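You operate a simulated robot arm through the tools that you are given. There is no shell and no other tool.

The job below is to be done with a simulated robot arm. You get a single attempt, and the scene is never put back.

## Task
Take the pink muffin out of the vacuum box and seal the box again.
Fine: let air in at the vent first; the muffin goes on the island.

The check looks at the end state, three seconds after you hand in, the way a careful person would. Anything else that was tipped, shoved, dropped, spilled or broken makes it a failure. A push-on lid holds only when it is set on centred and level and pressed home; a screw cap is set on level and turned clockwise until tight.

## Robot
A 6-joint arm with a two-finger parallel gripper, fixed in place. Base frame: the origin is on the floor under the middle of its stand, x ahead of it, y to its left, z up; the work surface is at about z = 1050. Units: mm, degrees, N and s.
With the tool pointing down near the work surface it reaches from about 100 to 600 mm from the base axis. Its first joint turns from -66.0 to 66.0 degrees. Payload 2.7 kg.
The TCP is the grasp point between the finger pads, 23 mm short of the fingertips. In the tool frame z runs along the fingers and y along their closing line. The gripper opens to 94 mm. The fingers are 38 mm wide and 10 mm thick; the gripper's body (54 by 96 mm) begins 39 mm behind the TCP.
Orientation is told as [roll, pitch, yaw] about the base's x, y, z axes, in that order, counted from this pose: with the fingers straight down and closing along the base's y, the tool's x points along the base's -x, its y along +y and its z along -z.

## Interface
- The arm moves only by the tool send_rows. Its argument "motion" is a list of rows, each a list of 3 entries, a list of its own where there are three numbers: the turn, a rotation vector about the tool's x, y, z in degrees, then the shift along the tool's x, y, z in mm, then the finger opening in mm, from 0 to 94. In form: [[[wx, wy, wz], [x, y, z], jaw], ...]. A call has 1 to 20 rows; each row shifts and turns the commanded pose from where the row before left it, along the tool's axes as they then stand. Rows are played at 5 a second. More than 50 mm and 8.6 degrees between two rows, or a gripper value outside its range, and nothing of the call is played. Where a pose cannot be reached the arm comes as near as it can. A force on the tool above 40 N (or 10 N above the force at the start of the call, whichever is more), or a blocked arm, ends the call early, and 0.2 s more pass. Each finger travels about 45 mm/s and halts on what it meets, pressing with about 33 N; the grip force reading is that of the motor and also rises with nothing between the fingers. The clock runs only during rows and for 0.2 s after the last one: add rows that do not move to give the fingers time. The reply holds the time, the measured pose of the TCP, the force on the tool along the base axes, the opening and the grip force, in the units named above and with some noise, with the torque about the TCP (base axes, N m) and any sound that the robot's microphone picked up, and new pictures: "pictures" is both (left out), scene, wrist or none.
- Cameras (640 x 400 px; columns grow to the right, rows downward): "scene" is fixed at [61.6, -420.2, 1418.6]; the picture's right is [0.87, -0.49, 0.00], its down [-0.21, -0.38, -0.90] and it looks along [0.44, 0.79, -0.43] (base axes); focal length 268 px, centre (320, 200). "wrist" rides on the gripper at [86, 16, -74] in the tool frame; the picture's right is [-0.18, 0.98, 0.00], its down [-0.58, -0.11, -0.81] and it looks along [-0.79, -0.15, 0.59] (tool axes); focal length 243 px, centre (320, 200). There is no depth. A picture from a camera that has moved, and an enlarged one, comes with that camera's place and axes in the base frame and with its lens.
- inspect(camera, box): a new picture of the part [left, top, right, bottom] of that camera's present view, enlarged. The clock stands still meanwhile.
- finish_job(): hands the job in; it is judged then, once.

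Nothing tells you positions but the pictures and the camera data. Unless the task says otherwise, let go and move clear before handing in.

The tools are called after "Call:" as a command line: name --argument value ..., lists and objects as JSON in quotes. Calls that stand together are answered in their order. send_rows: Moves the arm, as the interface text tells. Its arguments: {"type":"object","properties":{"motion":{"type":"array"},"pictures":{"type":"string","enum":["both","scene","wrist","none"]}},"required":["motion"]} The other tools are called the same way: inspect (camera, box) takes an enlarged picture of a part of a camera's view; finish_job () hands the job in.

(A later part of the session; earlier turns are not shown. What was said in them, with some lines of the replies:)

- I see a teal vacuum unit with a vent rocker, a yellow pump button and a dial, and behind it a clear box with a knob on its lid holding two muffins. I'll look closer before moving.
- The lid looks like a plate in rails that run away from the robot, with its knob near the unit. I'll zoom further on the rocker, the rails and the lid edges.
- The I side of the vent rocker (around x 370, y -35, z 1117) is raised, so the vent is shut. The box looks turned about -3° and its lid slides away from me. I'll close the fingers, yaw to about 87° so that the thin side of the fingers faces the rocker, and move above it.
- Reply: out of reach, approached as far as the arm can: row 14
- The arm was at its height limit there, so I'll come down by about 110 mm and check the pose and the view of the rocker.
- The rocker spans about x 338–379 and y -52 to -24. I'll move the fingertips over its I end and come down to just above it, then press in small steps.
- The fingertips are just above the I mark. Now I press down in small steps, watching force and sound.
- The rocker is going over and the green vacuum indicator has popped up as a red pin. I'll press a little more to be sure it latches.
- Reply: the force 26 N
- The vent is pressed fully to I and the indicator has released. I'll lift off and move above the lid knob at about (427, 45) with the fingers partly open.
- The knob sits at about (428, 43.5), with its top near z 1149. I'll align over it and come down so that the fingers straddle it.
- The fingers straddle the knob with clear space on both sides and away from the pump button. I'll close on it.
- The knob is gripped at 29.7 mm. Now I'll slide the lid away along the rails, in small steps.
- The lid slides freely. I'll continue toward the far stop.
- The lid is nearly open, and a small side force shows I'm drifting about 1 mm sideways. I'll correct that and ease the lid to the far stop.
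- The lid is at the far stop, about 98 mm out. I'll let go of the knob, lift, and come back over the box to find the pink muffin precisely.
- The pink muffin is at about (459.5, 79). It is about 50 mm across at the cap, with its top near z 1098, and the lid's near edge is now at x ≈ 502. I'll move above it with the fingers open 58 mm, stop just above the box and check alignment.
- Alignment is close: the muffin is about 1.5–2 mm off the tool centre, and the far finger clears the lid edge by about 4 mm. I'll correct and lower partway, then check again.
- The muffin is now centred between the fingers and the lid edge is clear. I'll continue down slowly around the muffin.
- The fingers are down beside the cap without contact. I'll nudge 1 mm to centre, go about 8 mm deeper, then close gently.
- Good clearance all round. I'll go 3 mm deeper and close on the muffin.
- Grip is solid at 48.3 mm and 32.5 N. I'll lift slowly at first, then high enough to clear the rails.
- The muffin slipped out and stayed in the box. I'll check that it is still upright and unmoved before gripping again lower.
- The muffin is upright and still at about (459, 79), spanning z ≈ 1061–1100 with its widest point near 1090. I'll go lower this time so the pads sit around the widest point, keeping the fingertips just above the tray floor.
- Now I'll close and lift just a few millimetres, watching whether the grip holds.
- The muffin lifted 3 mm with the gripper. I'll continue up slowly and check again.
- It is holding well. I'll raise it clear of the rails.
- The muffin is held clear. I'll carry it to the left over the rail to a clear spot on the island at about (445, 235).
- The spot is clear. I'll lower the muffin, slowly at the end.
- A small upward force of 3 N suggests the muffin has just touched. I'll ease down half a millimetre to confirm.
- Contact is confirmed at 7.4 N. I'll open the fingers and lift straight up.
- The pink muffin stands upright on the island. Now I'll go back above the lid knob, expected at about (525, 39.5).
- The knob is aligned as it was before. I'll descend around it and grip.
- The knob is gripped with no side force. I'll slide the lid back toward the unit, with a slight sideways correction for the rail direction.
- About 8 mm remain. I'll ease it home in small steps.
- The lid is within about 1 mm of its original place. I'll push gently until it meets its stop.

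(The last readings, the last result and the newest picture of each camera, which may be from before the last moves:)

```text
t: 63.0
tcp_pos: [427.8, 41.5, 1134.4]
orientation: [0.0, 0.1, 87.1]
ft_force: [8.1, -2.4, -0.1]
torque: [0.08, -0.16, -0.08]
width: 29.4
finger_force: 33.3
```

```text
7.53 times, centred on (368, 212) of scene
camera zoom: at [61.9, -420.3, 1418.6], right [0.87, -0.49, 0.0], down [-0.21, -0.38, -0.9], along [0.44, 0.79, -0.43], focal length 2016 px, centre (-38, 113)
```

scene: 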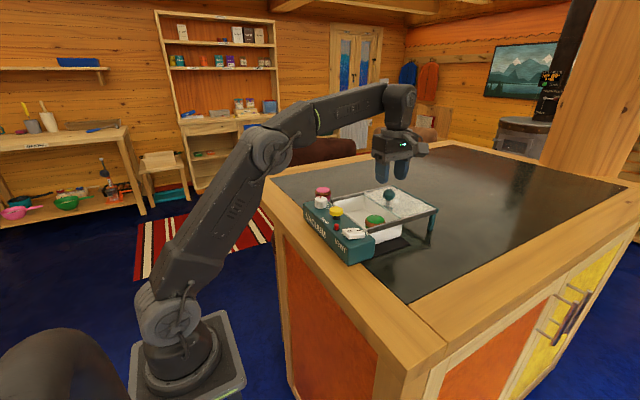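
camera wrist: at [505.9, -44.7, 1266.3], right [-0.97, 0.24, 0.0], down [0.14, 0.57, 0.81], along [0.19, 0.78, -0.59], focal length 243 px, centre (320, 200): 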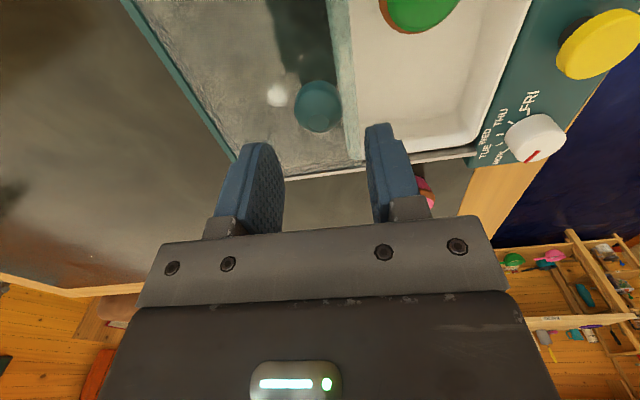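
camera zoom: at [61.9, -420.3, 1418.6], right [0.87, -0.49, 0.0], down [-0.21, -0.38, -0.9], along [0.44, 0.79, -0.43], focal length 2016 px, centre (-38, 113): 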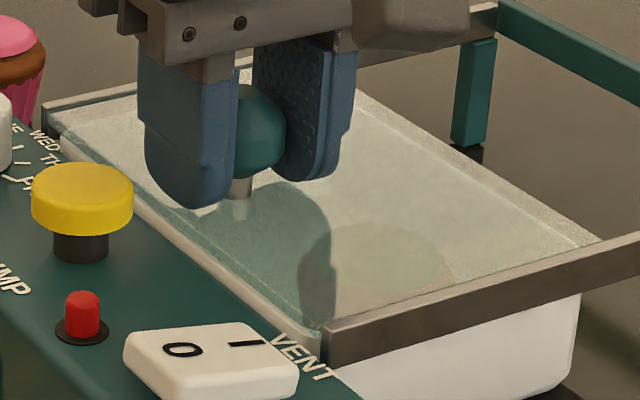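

The lid met its stop with 8 N, at the same place as at the start. I'll release, lift clear, and check the lid's seating.

Call:
send_rows --motion '[[[0, 0, 0], [0, -0.6, 0], 10], [[0, 0, 0], [0, 0, 0], 30], [[0, 0, 0], [0, 0, 0], 44], [[0, 0, 0], [0, 0, 0], 44], [[0, 0, 0], [0, 0, -10], 44], [[0, 0, 0], [0, 0, -25], 44], [[0, 0, 0], [0, 0, -25], 44], [[0, 0, 0], [0, 0, 0], 44]]' --pictures "both"

Call:
inspect --camera "scene" --box '[325, 185, 410, 238]'

Call:
inspect --camera "scene" --box '[300, 170, 460, 270]'

Call:
inspect --camera "wrist" --box '[120, 0, 520, 250]'

```text
t: 64.8
tcp_pos: [427.8, 41.3, 1195.3]
orientation: [0.0, 0.1, 87.0]
ft_force: [1.2, -0.3, -0.2]
torque: [0.0, -0.02, -0.04]
width: 43.8
finger_force: 0.0
camera wrist: at [408.4, -42.6, 1269.5], right [-0.97, 0.24, 0.0], down [0.14, 0.57, 0.81], along [0.19, 0.78, -0.59], focal length 243 px, centre (320, 200)
```

scene: 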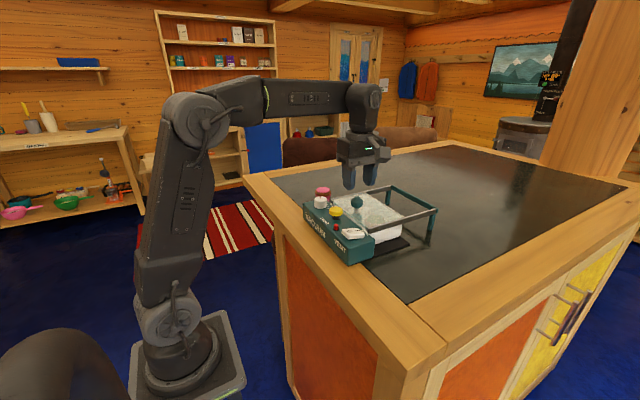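
wrist: 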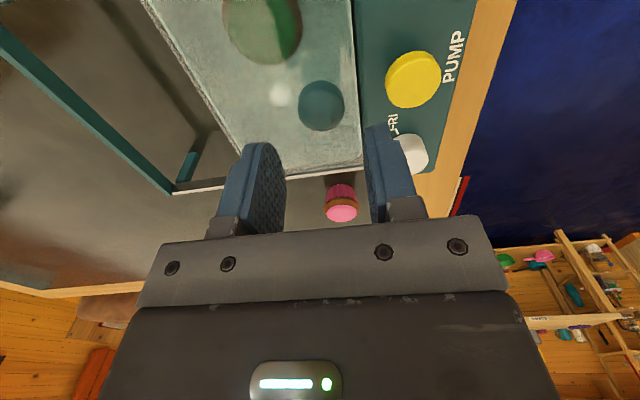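

```text
7.53 times, centred on (368, 212) of scene
camera zoom: at [61.6, -420.2, 1418.6], right [0.87, -0.49, 0.0], down [-0.21, -0.38, -0.9], along [0.44, 0.79, -0.43], focal length 2016 px, centre (-38, 113)
```

zoom: 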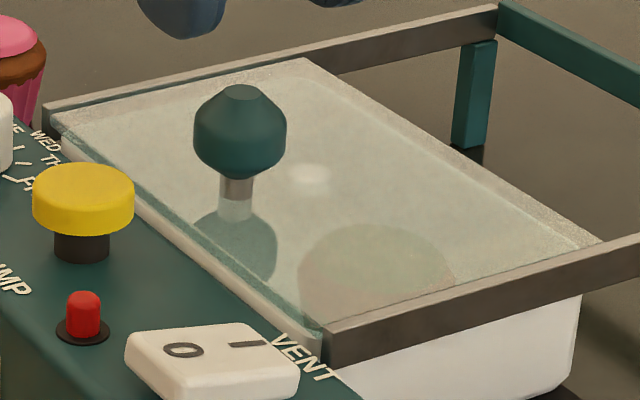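

```text
4.00 times, centred on (380, 220) of scene
camera zoom: at [61.6, -420.2, 1418.6], right [0.87, -0.49, 0.0], down [-0.21, -0.38, -0.9], along [0.44, 0.79, -0.43], focal length 1071 px, centre (80, 120)
```

zoom: 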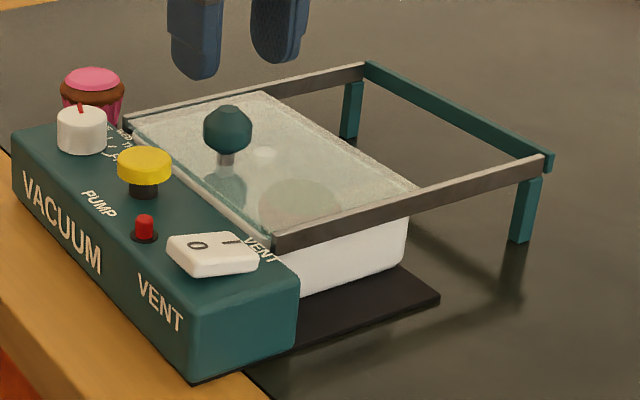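

```text
1.60 times, centred on (320, 125) of wrist
camera zoom: at [408.4, -42.6, 1269.5], right [-0.97, 0.24, 0.0], down [0.14, 0.57, 0.81], along [0.19, 0.78, -0.59], focal length 388 px, centre (320, 320)
```

zoom: 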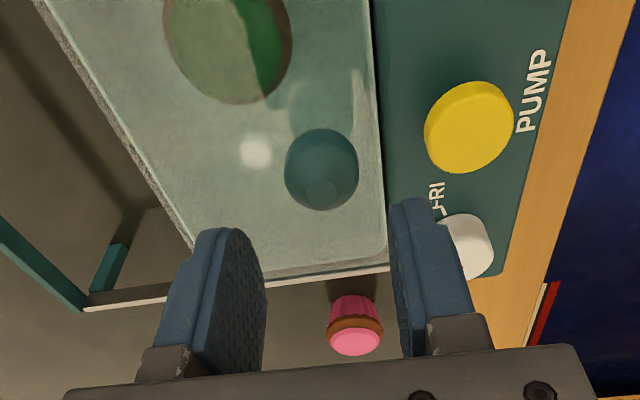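

The lid is closed and seated as it was at the start, apart from about 1 mm of movement of the light unit, so I'll avoid pushing it any more. Next I'll close the fingers and go above the rocker's 0 end, which is now raised.

Call:
send_rows --motion '[[[0, 0, 0], [21, 19.9, 0], 20], [[0, 0, 0], [21, 19.9, 0], 0], [[0, 0, 0], [21, 19.9, 0], 0], [[0, 0, 0], [20.6, 19.8, 0], 0], [[0, 0, 0], [0, 0, 20], 0], [[0, 0, 0], [0, 0, 20], 0], [[0, 0, 0], [0, 0, 0], 0]]' --pictures "none"

Call:
inspect --camera "wrist" --box '[240, 60, 432, 180]'

Call:
inspect --camera "scene" --box '[310, 190, 390, 240]'

```text
t: 66.4
tcp_pos: [343.9, -37.7, 1154.6]
orientation: [0.1, 0.0, 87.0]
ft_force: [0.2, -0.2, 0.1]
torque: [0.01, 0.0, 0.01]
width: 0.0
finger_force: 32.4
```

```text
3.33 times, centred on (336, 120) of wrist
camera zoom: at [323.5, -122.0, 1228.9], right [-0.97, 0.24, 0.0], down [0.14, 0.57, 0.81], along [0.19, 0.78, -0.59], focal length 809 px, centre (267, 467)
```

zoom: 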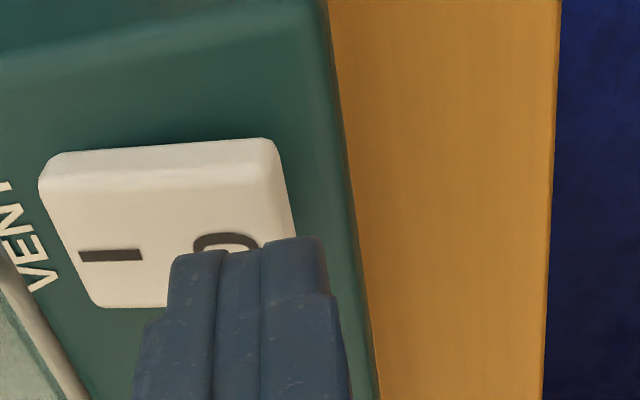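

```text
8.00 times, centred on (350, 215) of scene
camera zoom: at [61.6, -420.2, 1418.6], right [0.87, -0.49, 0.0], down [-0.21, -0.38, -0.9], along [0.44, 0.79, -0.43], focal length 2142 px, centre (80, 80)
```

zoom: 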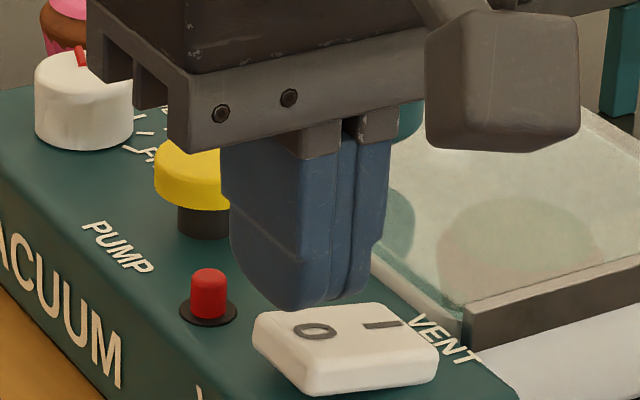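

The fingertips are aligned over the 0 end. I'll press it down in small steps.

Call:
send_rows --motion '[[[0, 0, 0], [0, 0, 5], 0], [[0, 0, 0], [0, 0, 4], 0], [[0, 0, 0], [0, 0, 2], 0], [[0, 0, 0], [0, 0, 2], 0], [[0, 0, 0], [0, 0, 1.5], 0], [[0, 0, 0], [0, 0, 1], 0], [[0, 0, 0], [0, 0, 0], 0]]' --pictures "none"

Call:
inspect --camera "wrist" --box '[240, 60, 432, 180]'

Call:
inspect --camera "scene" --box '[310, 190, 390, 240]'

```text
t: 68.0
tcp_pos: [342.9, -36.7, 1138.4]
orientation: [-0.1, 0.0, 87.0]
ft_force: [-0.6, -0.2, 1.7]
torque: [-0.01, 0.06, 0.01]
width: 0.0
finger_force: 32.9
```

```text
3.33 times, centred on (336, 120) of wrist
camera zoom: at [323.9, -121.6, 1213.5], right [-0.97, 0.24, 0.0], down [0.14, 0.57, 0.81], along [0.19, 0.78, -0.59], focal length 809 px, centre (267, 467)
```

zoom: 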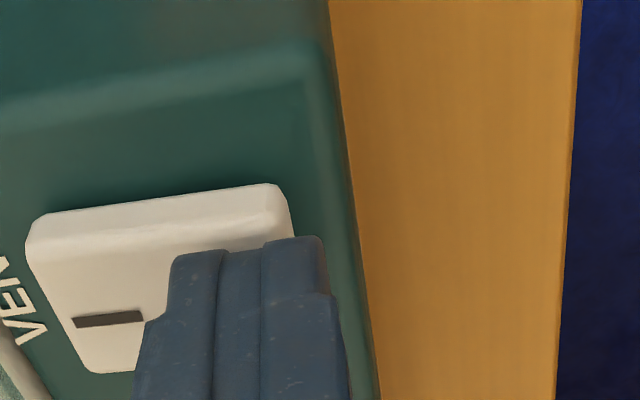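

```text
8.00 times, centred on (350, 215) of scene
camera zoom: at [61.5, -420.3, 1418.6], right [0.87, -0.49, 0.0], down [-0.21, -0.38, -0.9], along [0.44, 0.79, -0.43], focal length 2142 px, centre (80, 80)
```

zoom: 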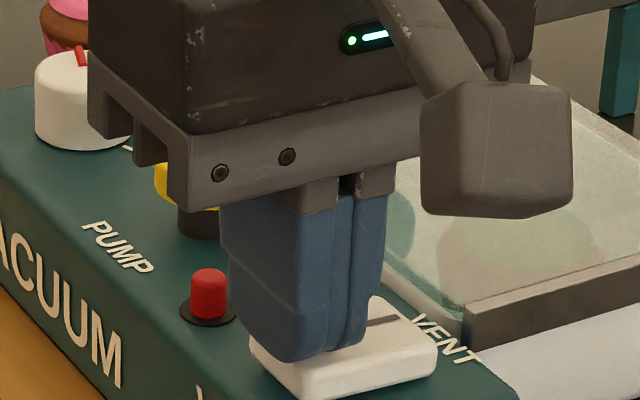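

The rocker is about halfway. I'll continue in 1 mm steps.

Call:
send_rows --motion '[[[0, 0, 0], [0, 0, 1], 0], [[0, 0, 0], [0, 0, 1], 0], [[0, 0, 0], [0, 0, 0], 0]]' --pictures "none"

Call:
inspect --camera "wrist" --box '[240, 60, 432, 180]'

Call:
inspect --camera "scene" --box '[310, 190, 390, 240]'

```text
t: 68.8
tcp_pos: [344.2, -37.8, 1137.4]
orientation: [0.1, 0.0, 87.1]
ft_force: [-3.5, 1.6, 4.3]
torque: [-0.01, 0.02, 0.0]
width: 0.0
finger_force: 33.1
```

```text
3.33 times, centred on (336, 120) of wrist
camera zoom: at [323.8, -121.5, 1211.9], right [-0.97, 0.24, 0.0], down [0.14, 0.57, 0.81], along [0.19, 0.78, -0.59], focal length 809 px, centre (267, 467)
```

zoom: 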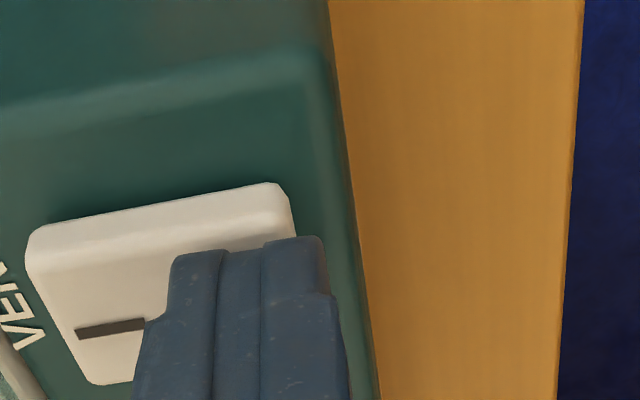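

```text
8.00 times, centred on (350, 215) of scene
camera zoom: at [61.4, -420.2, 1418.6], right [0.87, -0.49, 0.0], down [-0.21, -0.38, -0.9], along [0.44, 0.79, -0.43], focal length 2142 px, centre (80, 80)
```

zoom: 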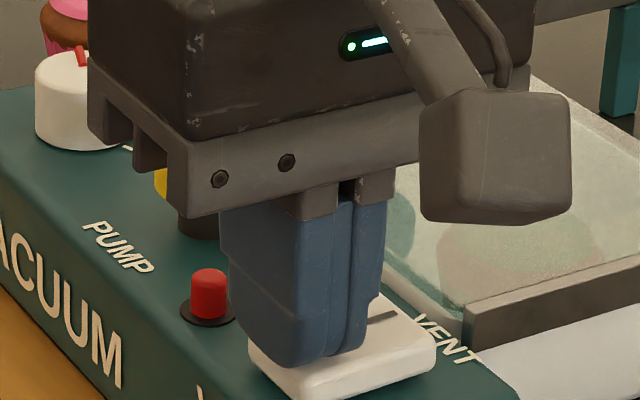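

Call:
send_rows --motion '[[[0, 0, 0], [0, 0, 1], 0], [[0, 0, 0], [0, 0, 0.5], 0], [[0, 0, 0], [0, 0, 0], 0]]' --pictures "none"

Call:
inspect --camera "scene" --box '[310, 190, 390, 240]'

```text
t: 69.6
tcp_pos: [342.3, -37.6, 1135.8]
orientation: [0.0, 0.0, 87.0]
ft_force: [-14.6, 4.4, 15.7]
torque: [0.14, 0.19, 0.08]
width: 0.0
finger_force: 33.2
```

```text
8.00 times, centred on (350, 215) of scene
camera zoom: at [60.9, -420.1, 1418.7], right [0.87, -0.49, 0.0], down [-0.21, -0.38, -0.9], along [0.44, 0.79, -0.43], focal length 2142 px, centre (80, 80)
```

zoom: 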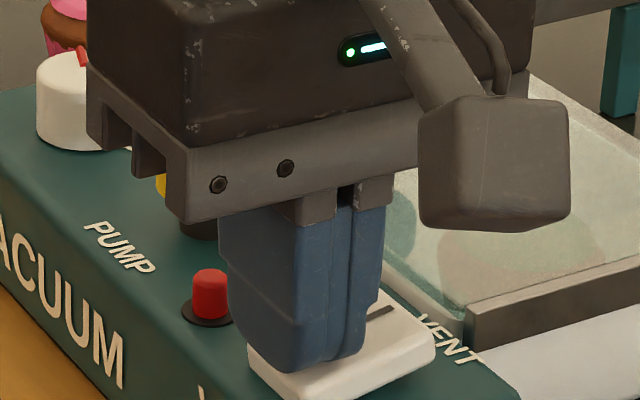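

It is on its stop at 15.7 N. I'll lift off and see where the rocker rests.

Call:
send_rows --motion '[[[0, 0, 0], [0, 0, -1.5], 0], [[0, 0, 0], [0, 0, -4], 0], [[0, 0, 0], [0, 0, -15], 0], [[0, 0, 0], [0, 0, -30], 0], [[0, 0, 0], [0, 0, -10], 0], [[0, 0, 0], [0, 0, 0], 0]]' --pictures "none"

Call:
inspect --camera "scene" --box '[310, 190, 390, 240]'

Call:
inspect --camera "wrist" --box '[200, 20, 440, 170]'

Call:
inspect --camera "scene" --box '[325, 185, 410, 238]'

```text
t: 71.0
tcp_pos: [343.0, -38.0, 1195.8]
orientation: [-0.1, 0.0, 87.0]
ft_force: [0.9, -0.2, -0.1]
torque: [0.02, -0.04, -0.01]
width: 0.1
finger_force: 32.8
```

```text
8.00 times, centred on (350, 215) of scene
camera zoom: at [61.6, -420.2, 1418.6], right [0.87, -0.49, 0.0], down [-0.21, -0.38, -0.9], along [0.44, 0.79, -0.43], focal length 2142 px, centre (80, 80)
```

zoom: 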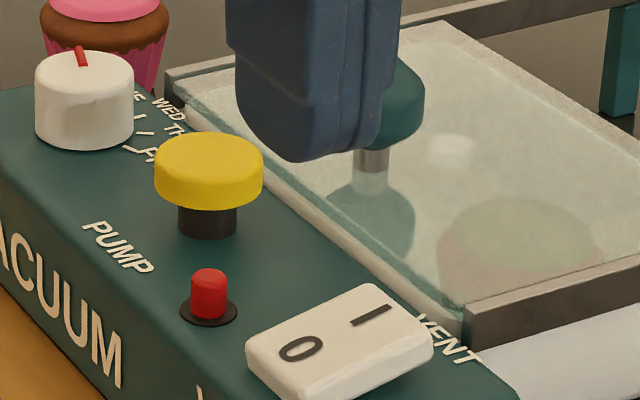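

```text
2.67 times, centred on (320, 95) of wrist
camera zoom: at [323.7, -121.7, 1270.7], right [-0.97, 0.24, 0.0], down [0.14, 0.57, 0.81], along [0.19, 0.78, -0.59], focal length 647 px, centre (320, 480)
```

zoom: 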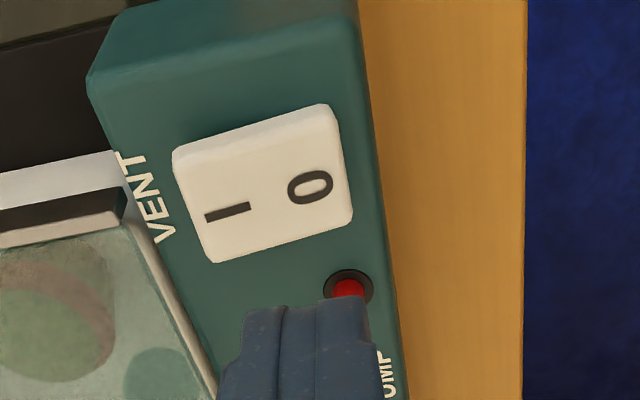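

```text
7.53 times, centred on (368, 212) of scene
camera zoom: at [61.6, -420.2, 1418.6], right [0.87, -0.49, 0.0], down [-0.21, -0.38, -0.9], along [0.44, 0.79, -0.43], focal length 2016 px, centre (-38, 113)
```

zoom: 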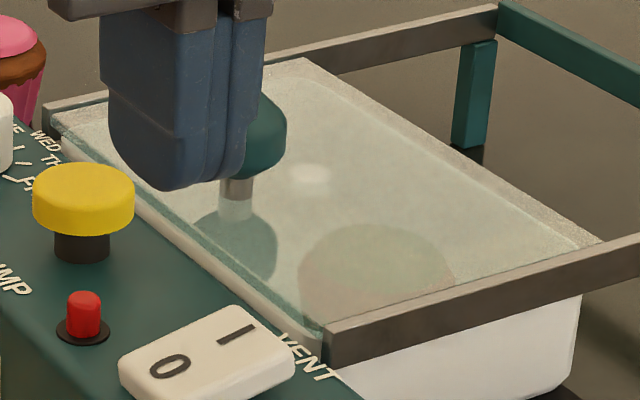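

The vent is shut at 0 again. Next I'll press the yellow pump button, at about (368, 46), to draw the vacuum again, so I move above it.

Call:
send_rows --motion '[[[0, 0, 0], [-28.6, -6.8, 0], 0], [[0, 0, 0], [-28.6, -6.8, 0], 0], [[0, 0, 0], [-28.5, -6.9, 0], 0], [[0, 0, 0], [0, 0, 20], 0], [[0, 0, 0], [0, 0, 14], 0], [[0, 0, 0], [0, 0, 0], 0]]' --pictures "none"

Call:
inspect --camera "wrist" --box '[200, 60, 440, 210]'

Call:
inspect --camera "scene" --box '[310, 180, 390, 230]'

```text
t: 72.4
tcp_pos: [368.7, 47.3, 1162.8]
orientation: [0.0, -0.1, 87.0]
ft_force: [0.4, -0.1, -0.8]
torque: [-0.03, 0.01, 0.02]
width: 0.0
finger_force: 33.1
```

```text
2.67 times, centred on (320, 135) of wrist
camera zoom: at [349.2, -37.1, 1236.5], right [-0.97, 0.24, 0.0], down [0.14, 0.57, 0.81], along [0.19, 0.78, -0.59], focal length 647 px, centre (320, 373)
```

zoom: 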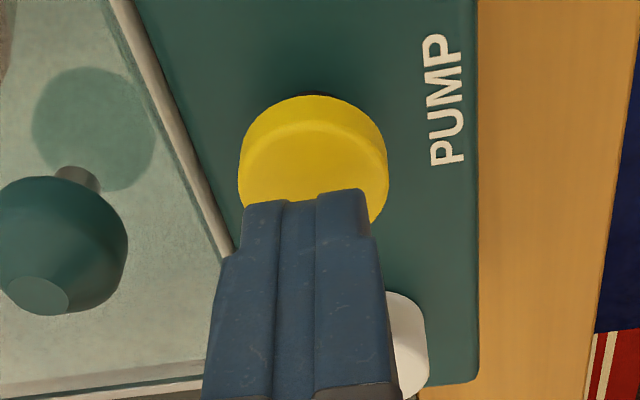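

```text
8.00 times, centred on (350, 205) of scene
camera zoom: at [61.6, -420.2, 1418.6], right [0.87, -0.49, 0.0], down [-0.21, -0.38, -0.9], along [0.44, 0.79, -0.43], focal length 2142 px, centre (80, 160)
```

zoom: 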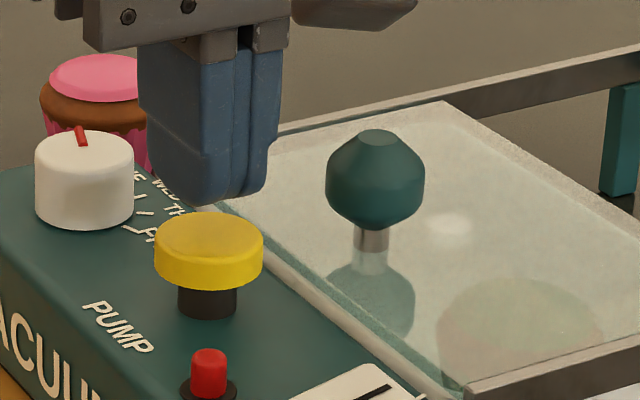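

The alignment is within a few millimetres. I'll correct by 2.5 mm and press the pump button gently.

Call:
send_rows --motion '[[[0, 0, 0], [2.5, 0, 6], 0], [[0, 0, 0], [0, 0, 4], 0], [[0, 0, 0], [0, 0, 2], 0], [[0, 0, 0], [0, 0, 1], 0], [[0, 0, 0], [0, 0, 1], 0], [[0, 0, 0], [0, 0, 1], 0], [[0, 0, 0], [0, 0, 0], 0]]' --pictures "none"

Call:
inspect --camera "scene" --box '[310, 180, 390, 230]'

```text
t: 74.0
tcp_pos: [368.2, 43.7, 1147.4]
orientation: [0.0, 0.0, 87.0]
ft_force: [-0.7, 0.9, 1.5]
torque: [0.02, 0.03, -0.01]
width: 0.1
finger_force: 32.8
```

```text
8.00 times, centred on (350, 205) of scene
camera zoom: at [61.5, -420.2, 1418.6], right [0.87, -0.49, 0.0], down [-0.21, -0.38, -0.9], along [0.44, 0.79, -0.43], focal length 2142 px, centre (80, 160)
```

zoom: 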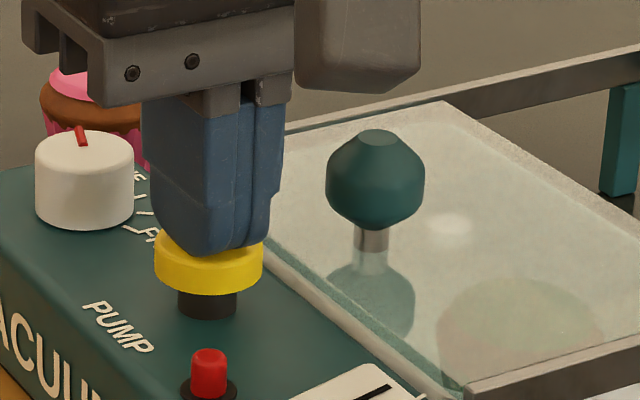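

Call:
send_rows --motion '[[[0, 0, 0], [0, 0, 1], 0], [[0, 0, 0], [0, 0, 1], 0], [[0, 0, 0], [0, 0, 1], 0], [[0, 0, 0], [0, 0, 0], 0]]' --pictures "none"

Call:
inspect --camera "scene" --box '[310, 180, 390, 230]'

```text
t: 75.0
tcp_pos: [369.2, 44.5, 1144.6]
orientation: [0.0, 0.1, 86.9]
ft_force: [-0.8, 0.1, 3.2]
torque: [-0.03, 0.03, 0.02]
width: 0.0
finger_force: 33.2
```

```text
8.00 times, centred on (350, 205) of scene
camera zoom: at [61.5, -420.2, 1418.6], right [0.87, -0.49, 0.0], down [-0.21, -0.38, -0.9], along [0.44, 0.79, -0.43], focal length 2142 px, centre (80, 160)
```

zoom: 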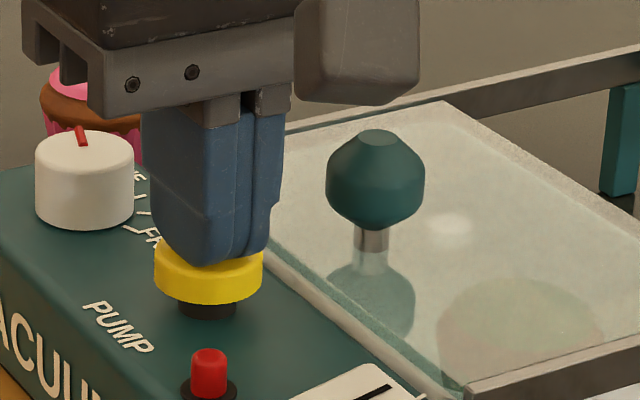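

Call:
send_rows --motion '[[[0, 0, 0], [0, 0, 1], 0], [[0, 0, 0], [0, 0, 1], 0], [[0, 0, 0], [0, 0, 1], 0], [[0, 0, 0], [0, 0, 0], 0]]' --pictures "none"

Call:
inspect --camera "scene" --box '[310, 180, 390, 230]'

```text
t: 76.0
tcp_pos: [369.5, 45.4, 1142.3]
orientation: [0.0, -0.1, 87.0]
ft_force: [1.7, 0.2, 4.5]
torque: [-0.06, -0.03, -0.01]
width: 0.0
finger_force: 33.3
```

```text
8.00 times, centred on (350, 205) of scene
camera zoom: at [61.6, -420.2, 1418.6], right [0.87, -0.49, 0.0], down [-0.21, -0.38, -0.9], along [0.44, 0.79, -0.43], focal length 2142 px, centre (80, 160)
```

zoom: 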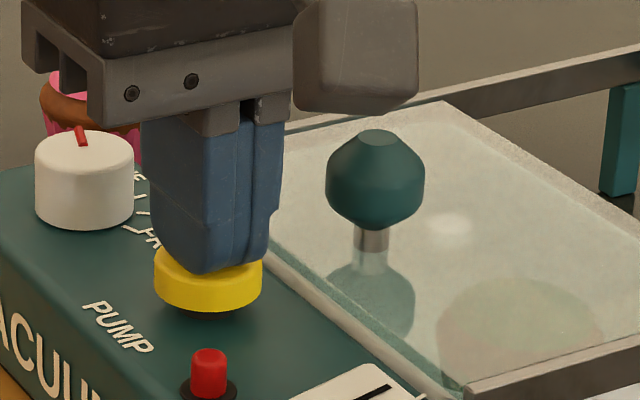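

Call:
send_rows --motion '[[[0, 0, 0], [0, 0, 1], 0], [[0, 0, 0], [0, 0, 1], 0], [[0, 0, 0], [0, 0, 0], 0]]' --pictures "none"

Call:
inspect --camera "scene" --box '[310, 180, 390, 230]'

```text
t: 76.8
tcp_pos: [367.9, 44.6, 1140.3]
orientation: [0.0, 0.0, 86.9]
ft_force: [2.0, -1.2, 5.0]
torque: [-0.05, -0.06, 0.03]
width: 0.1
finger_force: 32.1
```

```text
8.00 times, centred on (350, 205) of scene
camera zoom: at [61.6, -420.3, 1418.6], right [0.87, -0.49, 0.0], down [-0.21, -0.38, -0.9], along [0.44, 0.79, -0.43], focal length 2142 px, centre (80, 160)
```

zoom: 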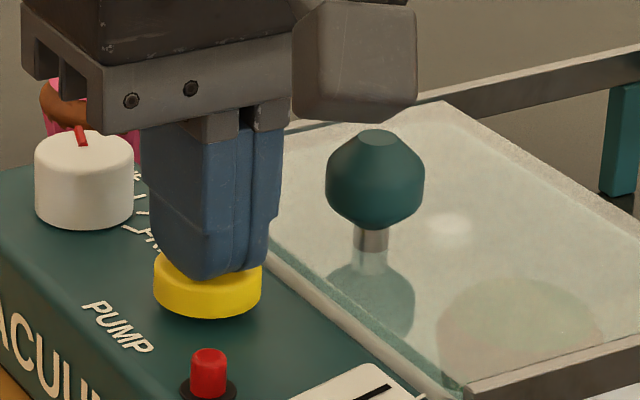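

Call:
send_rows --motion '[[[0, 0, 0], [0, 0, 1], 0], [[0, 0, 0], [0, 0, 0.5], 0], [[0, 0, 0], [0, 0, 0], 0], [[0, 0, 0], [0, 0, 0], 0], [[0, 0, 0], [0, 0, 0], 0]]' --pictures "none"

Call:
inspect --camera "scene" --box '[310, 180, 390, 230]'

```text
t: 78.0
tcp_pos: [367.9, 45.1, 1137.5]
orientation: [0.0, 0.0, 87.0]
ft_force: [2.1, -1.4, 6.2]
torque: [-0.04, -0.05, -0.04]
width: 0.2
finger_force: 33.4
heard: click
```

```text
8.00 times, centred on (350, 205) of scene
camera zoom: at [61.6, -420.3, 1418.6], right [0.87, -0.49, 0.0], down [-0.21, -0.38, -0.9], along [0.44, 0.79, -0.43], focal length 2142 px, centre (80, 160)
```

zoom: 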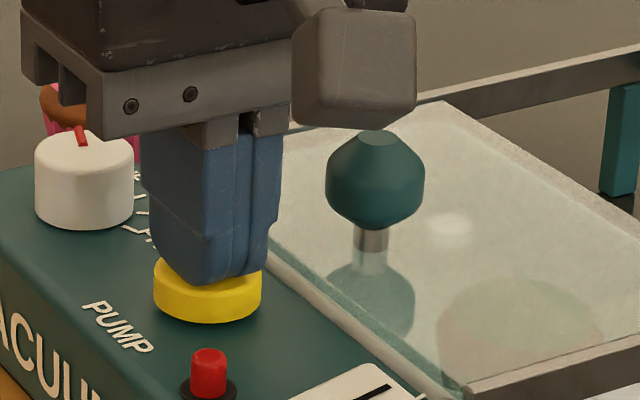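

A click was heard at the bottom of the stroke but the red pin is still up. I'll hold it a moment to see whether the pump runs while held.

Call:
send_rows --motion '[[[0, 0, 0], [0, 0, 0], 0], [[0, 0, 0], [0, 0, 0], 0], [[0, 0, 0], [0, 0, 0], 0], [[0, 0, 0], [0, 0, 0], 0], [[0, 0, 0], [0, 0, 0], 0], [[0, 0, 0], [0, 0, 0], 0], [[0, 0, 0], [0, 0, 0], 0], [[0, 0, 0], [0, 0, 0], 0]]' --pictures "none"

Call:
inspect --camera "scene" --box '[310, 180, 390, 230]'

```text
t: 79.8
tcp_pos: [368.4, 45.5, 1138.1]
orientation: [0.0, 0.0, 87.0]
ft_force: [0.5, -1.9, 5.3]
torque: [-0.02, -0.02, -0.03]
width: 0.0
finger_force: 32.8
```

```text
8.00 times, centred on (350, 205) of scene
camera zoom: at [61.5, -420.3, 1418.6], right [0.87, -0.49, 0.0], down [-0.21, -0.38, -0.9], along [0.44, 0.79, -0.43], focal length 2142 px, centre (80, 160)
```

zoom: 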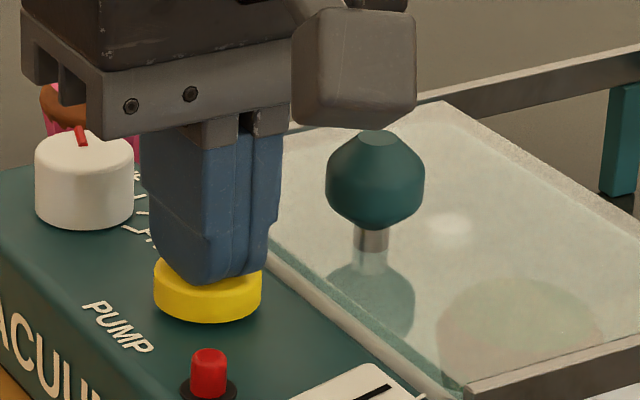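

Holding does nothing, so it seems to be a hand pump. I'll release fully and check, then make more strokes.

Call:
send_rows --motion '[[[0, 0, 0], [0, 0, -3], 0], [[0, 0, 0], [0, 0, -4], 0], [[0, 0, 0], [0, 0, -5], 0], [[0, 0, 0], [0, 0, 0], 0]]' --pictures "none"

Call:
inspect --camera "scene" --box '[310, 180, 390, 230]'

Call:
send_rows --motion '[[[0, 0, 0], [0, 0, 4], 0], [[0, 0, 0], [0, 0, 3], 0], [[0, 0, 0], [0, 0, 3], 0], [[0, 0, 0], [0, 0, 2], 0], [[0, 0, 0], [0, 0, 0], 0]]' --pictures "none"

Call:
inspect --camera "scene" --box '[310, 180, 390, 230]'

```text
t: 80.8
tcp_pos: [368.9, 44.7, 1149.3]
orientation: [0.0, 0.0, 87.0]
ft_force: [-0.3, 0.0, 0.1]
torque: [0.02, 0.04, 0.01]
width: 0.0
finger_force: 33.0
```

```text
8.00 times, centred on (350, 205) of scene
camera zoom: at [61.6, -420.2, 1418.6], right [0.87, -0.49, 0.0], down [-0.21, -0.38, -0.9], along [0.44, 0.79, -0.43], focal length 2142 px, centre (80, 160)
```

zoom: 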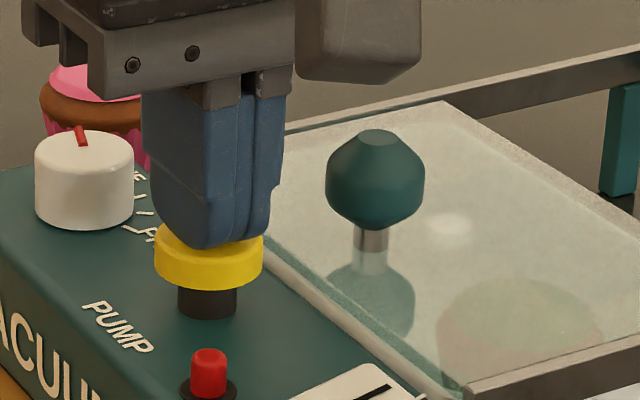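

```text
t: 82.0
tcp_pos: [369.2, 45.0, 1137.9]
orientation: [-0.1, 0.0, 87.0]
ft_force: [2.9, -0.5, 4.9]
torque: [-0.03, -0.05, 0.05]
width: 0.1
finger_force: 33.0
heard: click
```

```text
8.00 times, centred on (350, 205) of scene
camera zoom: at [61.6, -420.3, 1418.6], right [0.87, -0.49, 0.0], down [-0.21, -0.38, -0.9], along [0.44, 0.79, -0.43], focal length 2142 px, centre (80, 160)
```

zoom: 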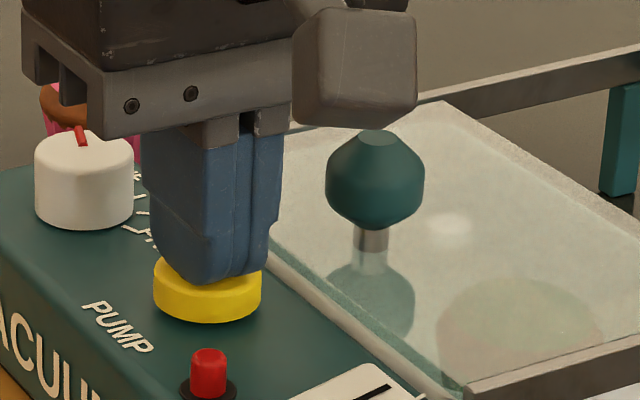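

Each full stroke gives a click. I'll make several more full strokes and watch the pin.

Call:
send_rows --motion '[[[0, 0, 0], [0, 0, -6], 0], [[0, 0, 0], [0, 0, -6], 0], [[0, 0, 0], [0, 0, 0], 0], [[0, 0, 0], [0, 0, 4], 0], [[0, 0, 0], [0, 0, 4], 0], [[0, 0, 0], [0, 0, 4], 0], [[0, 0, 0], [0, 0, 0], 0], [[0, 0, 0], [0, 0, -6], 0], [[0, 0, 0], [0, 0, -6], 0], [[0, 0, 0], [0, 0, 0], 0], [[0, 0, 0], [0, 0, 4], 0], [[0, 0, 0], [0, 0, 4], 0], [[0, 0, 0], [0, 0, 4], 0], [[0, 0, 0], [0, 0, 0], 0]]' --pictures "none"

Call:
inspect --camera "scene" --box '[310, 180, 390, 230]'

```text
t: 85.0
tcp_pos: [368.5, 44.1, 1139.0]
orientation: [-0.1, 0.0, 86.9]
ft_force: [1.1, -4.0, 5.8]
torque: [-0.1, -0.02, 0.0]
width: 0.2
finger_force: 33.0
heard: click, click
```

```text
8.00 times, centred on (350, 205) of scene
camera zoom: at [61.5, -420.3, 1418.6], right [0.87, -0.49, 0.0], down [-0.21, -0.38, -0.9], along [0.44, 0.79, -0.43], focal length 2142 px, centre (80, 160)
```

zoom: 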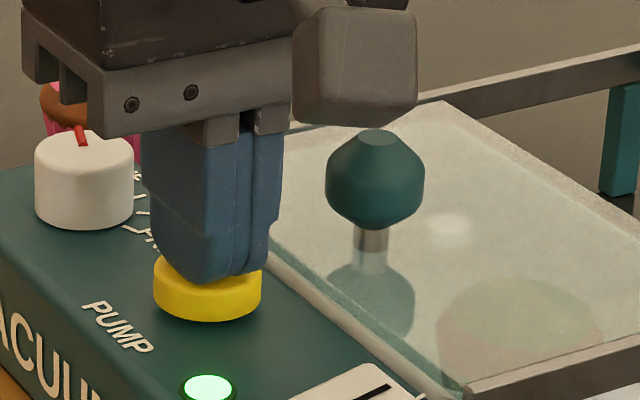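

After four strokes the pin has dropped and the lamp is green, so the vacuum is restored. I'll lift off, retreat and check everything.

Call:
send_rows --motion '[[[0, 0, 0], [0, 0, -4], 0], [[0, 0, 0], [0, 0, -8], 0], [[0, 0, 0], [0, 0, -15], 0], [[0, 0, 0], [0, 0, -35], 0], [[0, 0, 0], [0, 0, -40], 0], [[0, 0, 0], [0, 30, -20], 0], [[0, 0, 0], [20, 40, 0], 0], [[0, 0, 0], [20, 30, 0], 0], [[0, 0, 0], [0, 0, 0], 0], [[0, 0, 0], [0, 0, 0], 0]]' --pictures "both"

Call:
inspect --camera "scene" --box '[300, 170, 460, 270]'

Call:
inspect --camera "scene" --box '[325, 185, 410, 238]'

```text
t: 87.2
tcp_pos: [266.4, 9.1, 1260.4]
orientation: [0.0, 0.0, 87.0]
ft_force: [-0.3, 0.1, 0.1]
torque: [-0.02, -0.02, -0.01]
width: 0.1
finger_force: 32.4
camera wrist: at [246.9, -75.0, 1334.5], right [-0.97, 0.24, 0.0], down [0.14, 0.57, 0.81], along [0.19, 0.78, -0.59], focal length 243 px, centre (320, 200)
```

scene: 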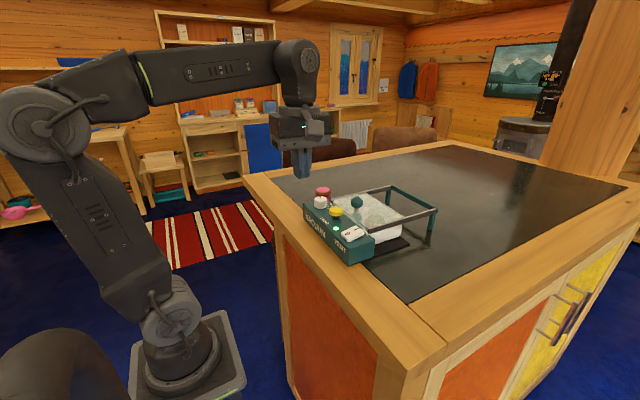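
wrist: 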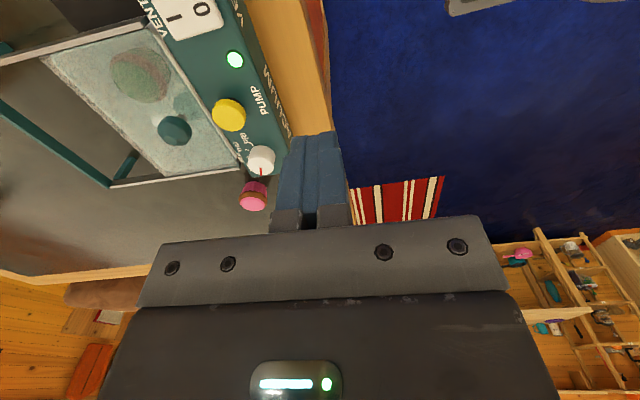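

```text
4.00 times, centred on (380, 220) of scene
camera zoom: at [61.6, -420.2, 1418.6], right [0.87, -0.49, 0.0], down [-0.21, -0.38, -0.9], along [0.44, 0.79, -0.43], focal length 1071 px, centre (80, 120)
```

zoom: 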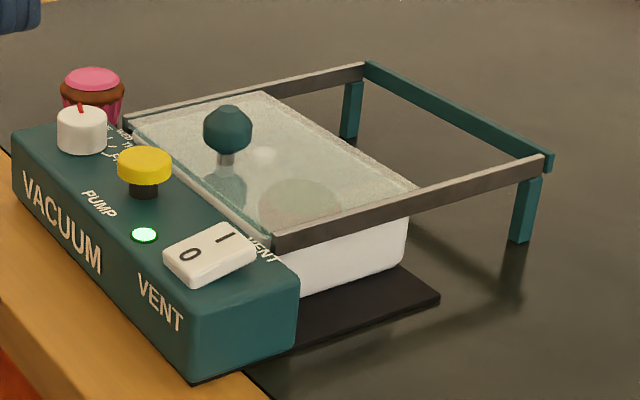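

```text
7.53 times, centred on (368, 212) of scene
camera zoom: at [61.6, -420.2, 1418.6], right [0.87, -0.49, 0.0], down [-0.21, -0.38, -0.9], along [0.44, 0.79, -0.43], focal length 2016 px, centre (-38, 113)
```

zoom: 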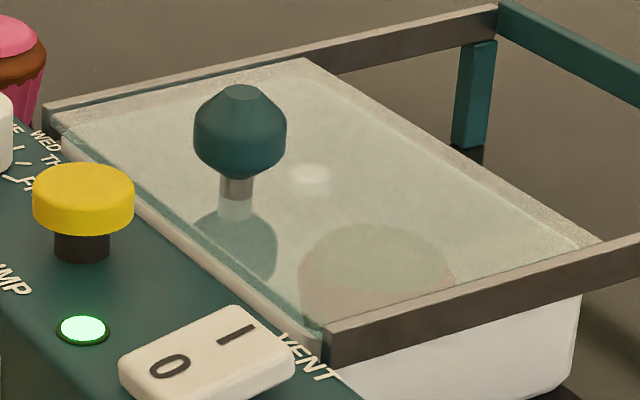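

The lamp is green, the vent is at 0, the lid is closed, and the pink muffin stands upright on the island. I'll wait a few seconds to confirm the vacuum holds.

Call:
send_rows --motion '[[[0, 0, 0], [0, 0, 0], 20], [[0, 0, 0], [0, 0, 0], 40], [[0, 0, 0], [0, 0, 0], 40], [[0, 0, 0], [0, 0, 0], 40], [[0, 0, 0], [0, 0, 0], 40], [[0, 0, 0], [0, 0, 0], 40], [[0, 0, 0], [0, 0, 0], 40], [[0, 0, 0], [0, 0, 0], 40], [[0, 0, 0], [0, 0, 0], 40], [[0, 0, 0], [0, 0, 0], 40], [[0, 0, 0], [0, 0, 0], 40], [[0, 0, 0], [0, 0, 0], 40], [[0, 0, 0], [0, 0, 0], 40], [[0, 0, 0], [0, 0, 0], 40], [[0, 0, 0], [0, 0, 0], 40], [[0, 0, 0], [0, 0, 0], 40]]' --pictures "none"

Call:
inspect --camera "scene" --box '[300, 170, 428, 250]'

Call:
inspect --camera "wrist" --box '[40, 0, 300, 220]'

```text
t: 90.6
tcp_pos: [266.1, 10.1, 1260.4]
orientation: [0.1, 0.0, 87.0]
ft_force: [-0.5, -0.6, 0.5]
torque: [-0.02, 0.02, 0.01]
width: 40.0
finger_force: 0.0
```

```text
5.00 times, centred on (364, 210) of scene
camera zoom: at [61.6, -420.2, 1418.6], right [0.87, -0.49, 0.0], down [-0.21, -0.38, -0.9], along [0.44, 0.79, -0.43], focal length 1339 px, centre (100, 150)
```

zoom: 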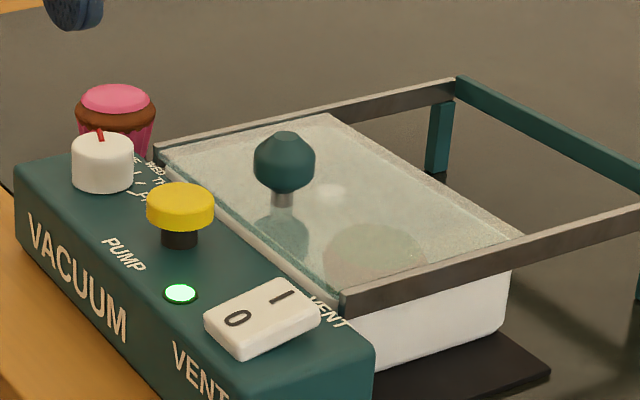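

```text
1.82 times, centred on (170, 110) of wrist
camera zoom: at [247.0, -74.9, 1334.5], right [-0.97, 0.24, 0.0], down [0.14, 0.57, 0.81], along [0.19, 0.78, -0.59], focal length 441 px, centre (593, 364)
```

zoom: 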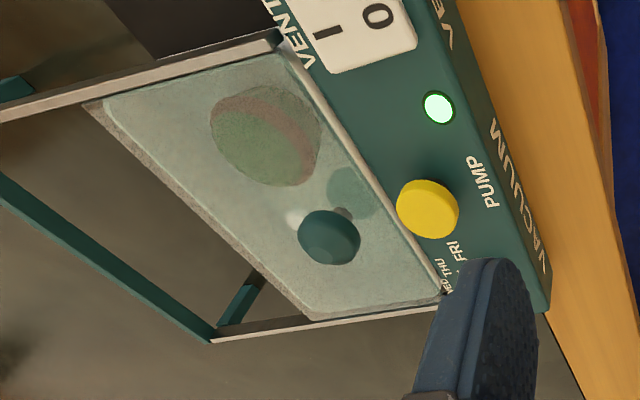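

The vacuum is holding: the lamp is still green, with the vent at 0 and the lid closed. The green muffin is still inside, the pink muffin is upright on the island, and the arm is clear, so I'm handing in.

Call:
finish_job

```text
The job is handed in.
```

The pink muffin is out of the vacuum box and upright on the island, just left of the box. The box is sealed again.

- **Vent:** I pressed it to I first, and the vacuum indicator popped up red before I moved the lid. It is back at 0 now.
- **Lid:** It is slid fully closed, back where it started.
- **Vacuum:** Four strokes of the pump button brought the lamp back to green. It was still green several seconds later, when I handed in.
- **Muffin:** It slipped out of my first grip but stayed upright in the tray, and the second, lower grip held. The green muffin is still in the box.
- **Box unit:** It shifted about 1 mm toward the robot when I pushed the lid against its stop.
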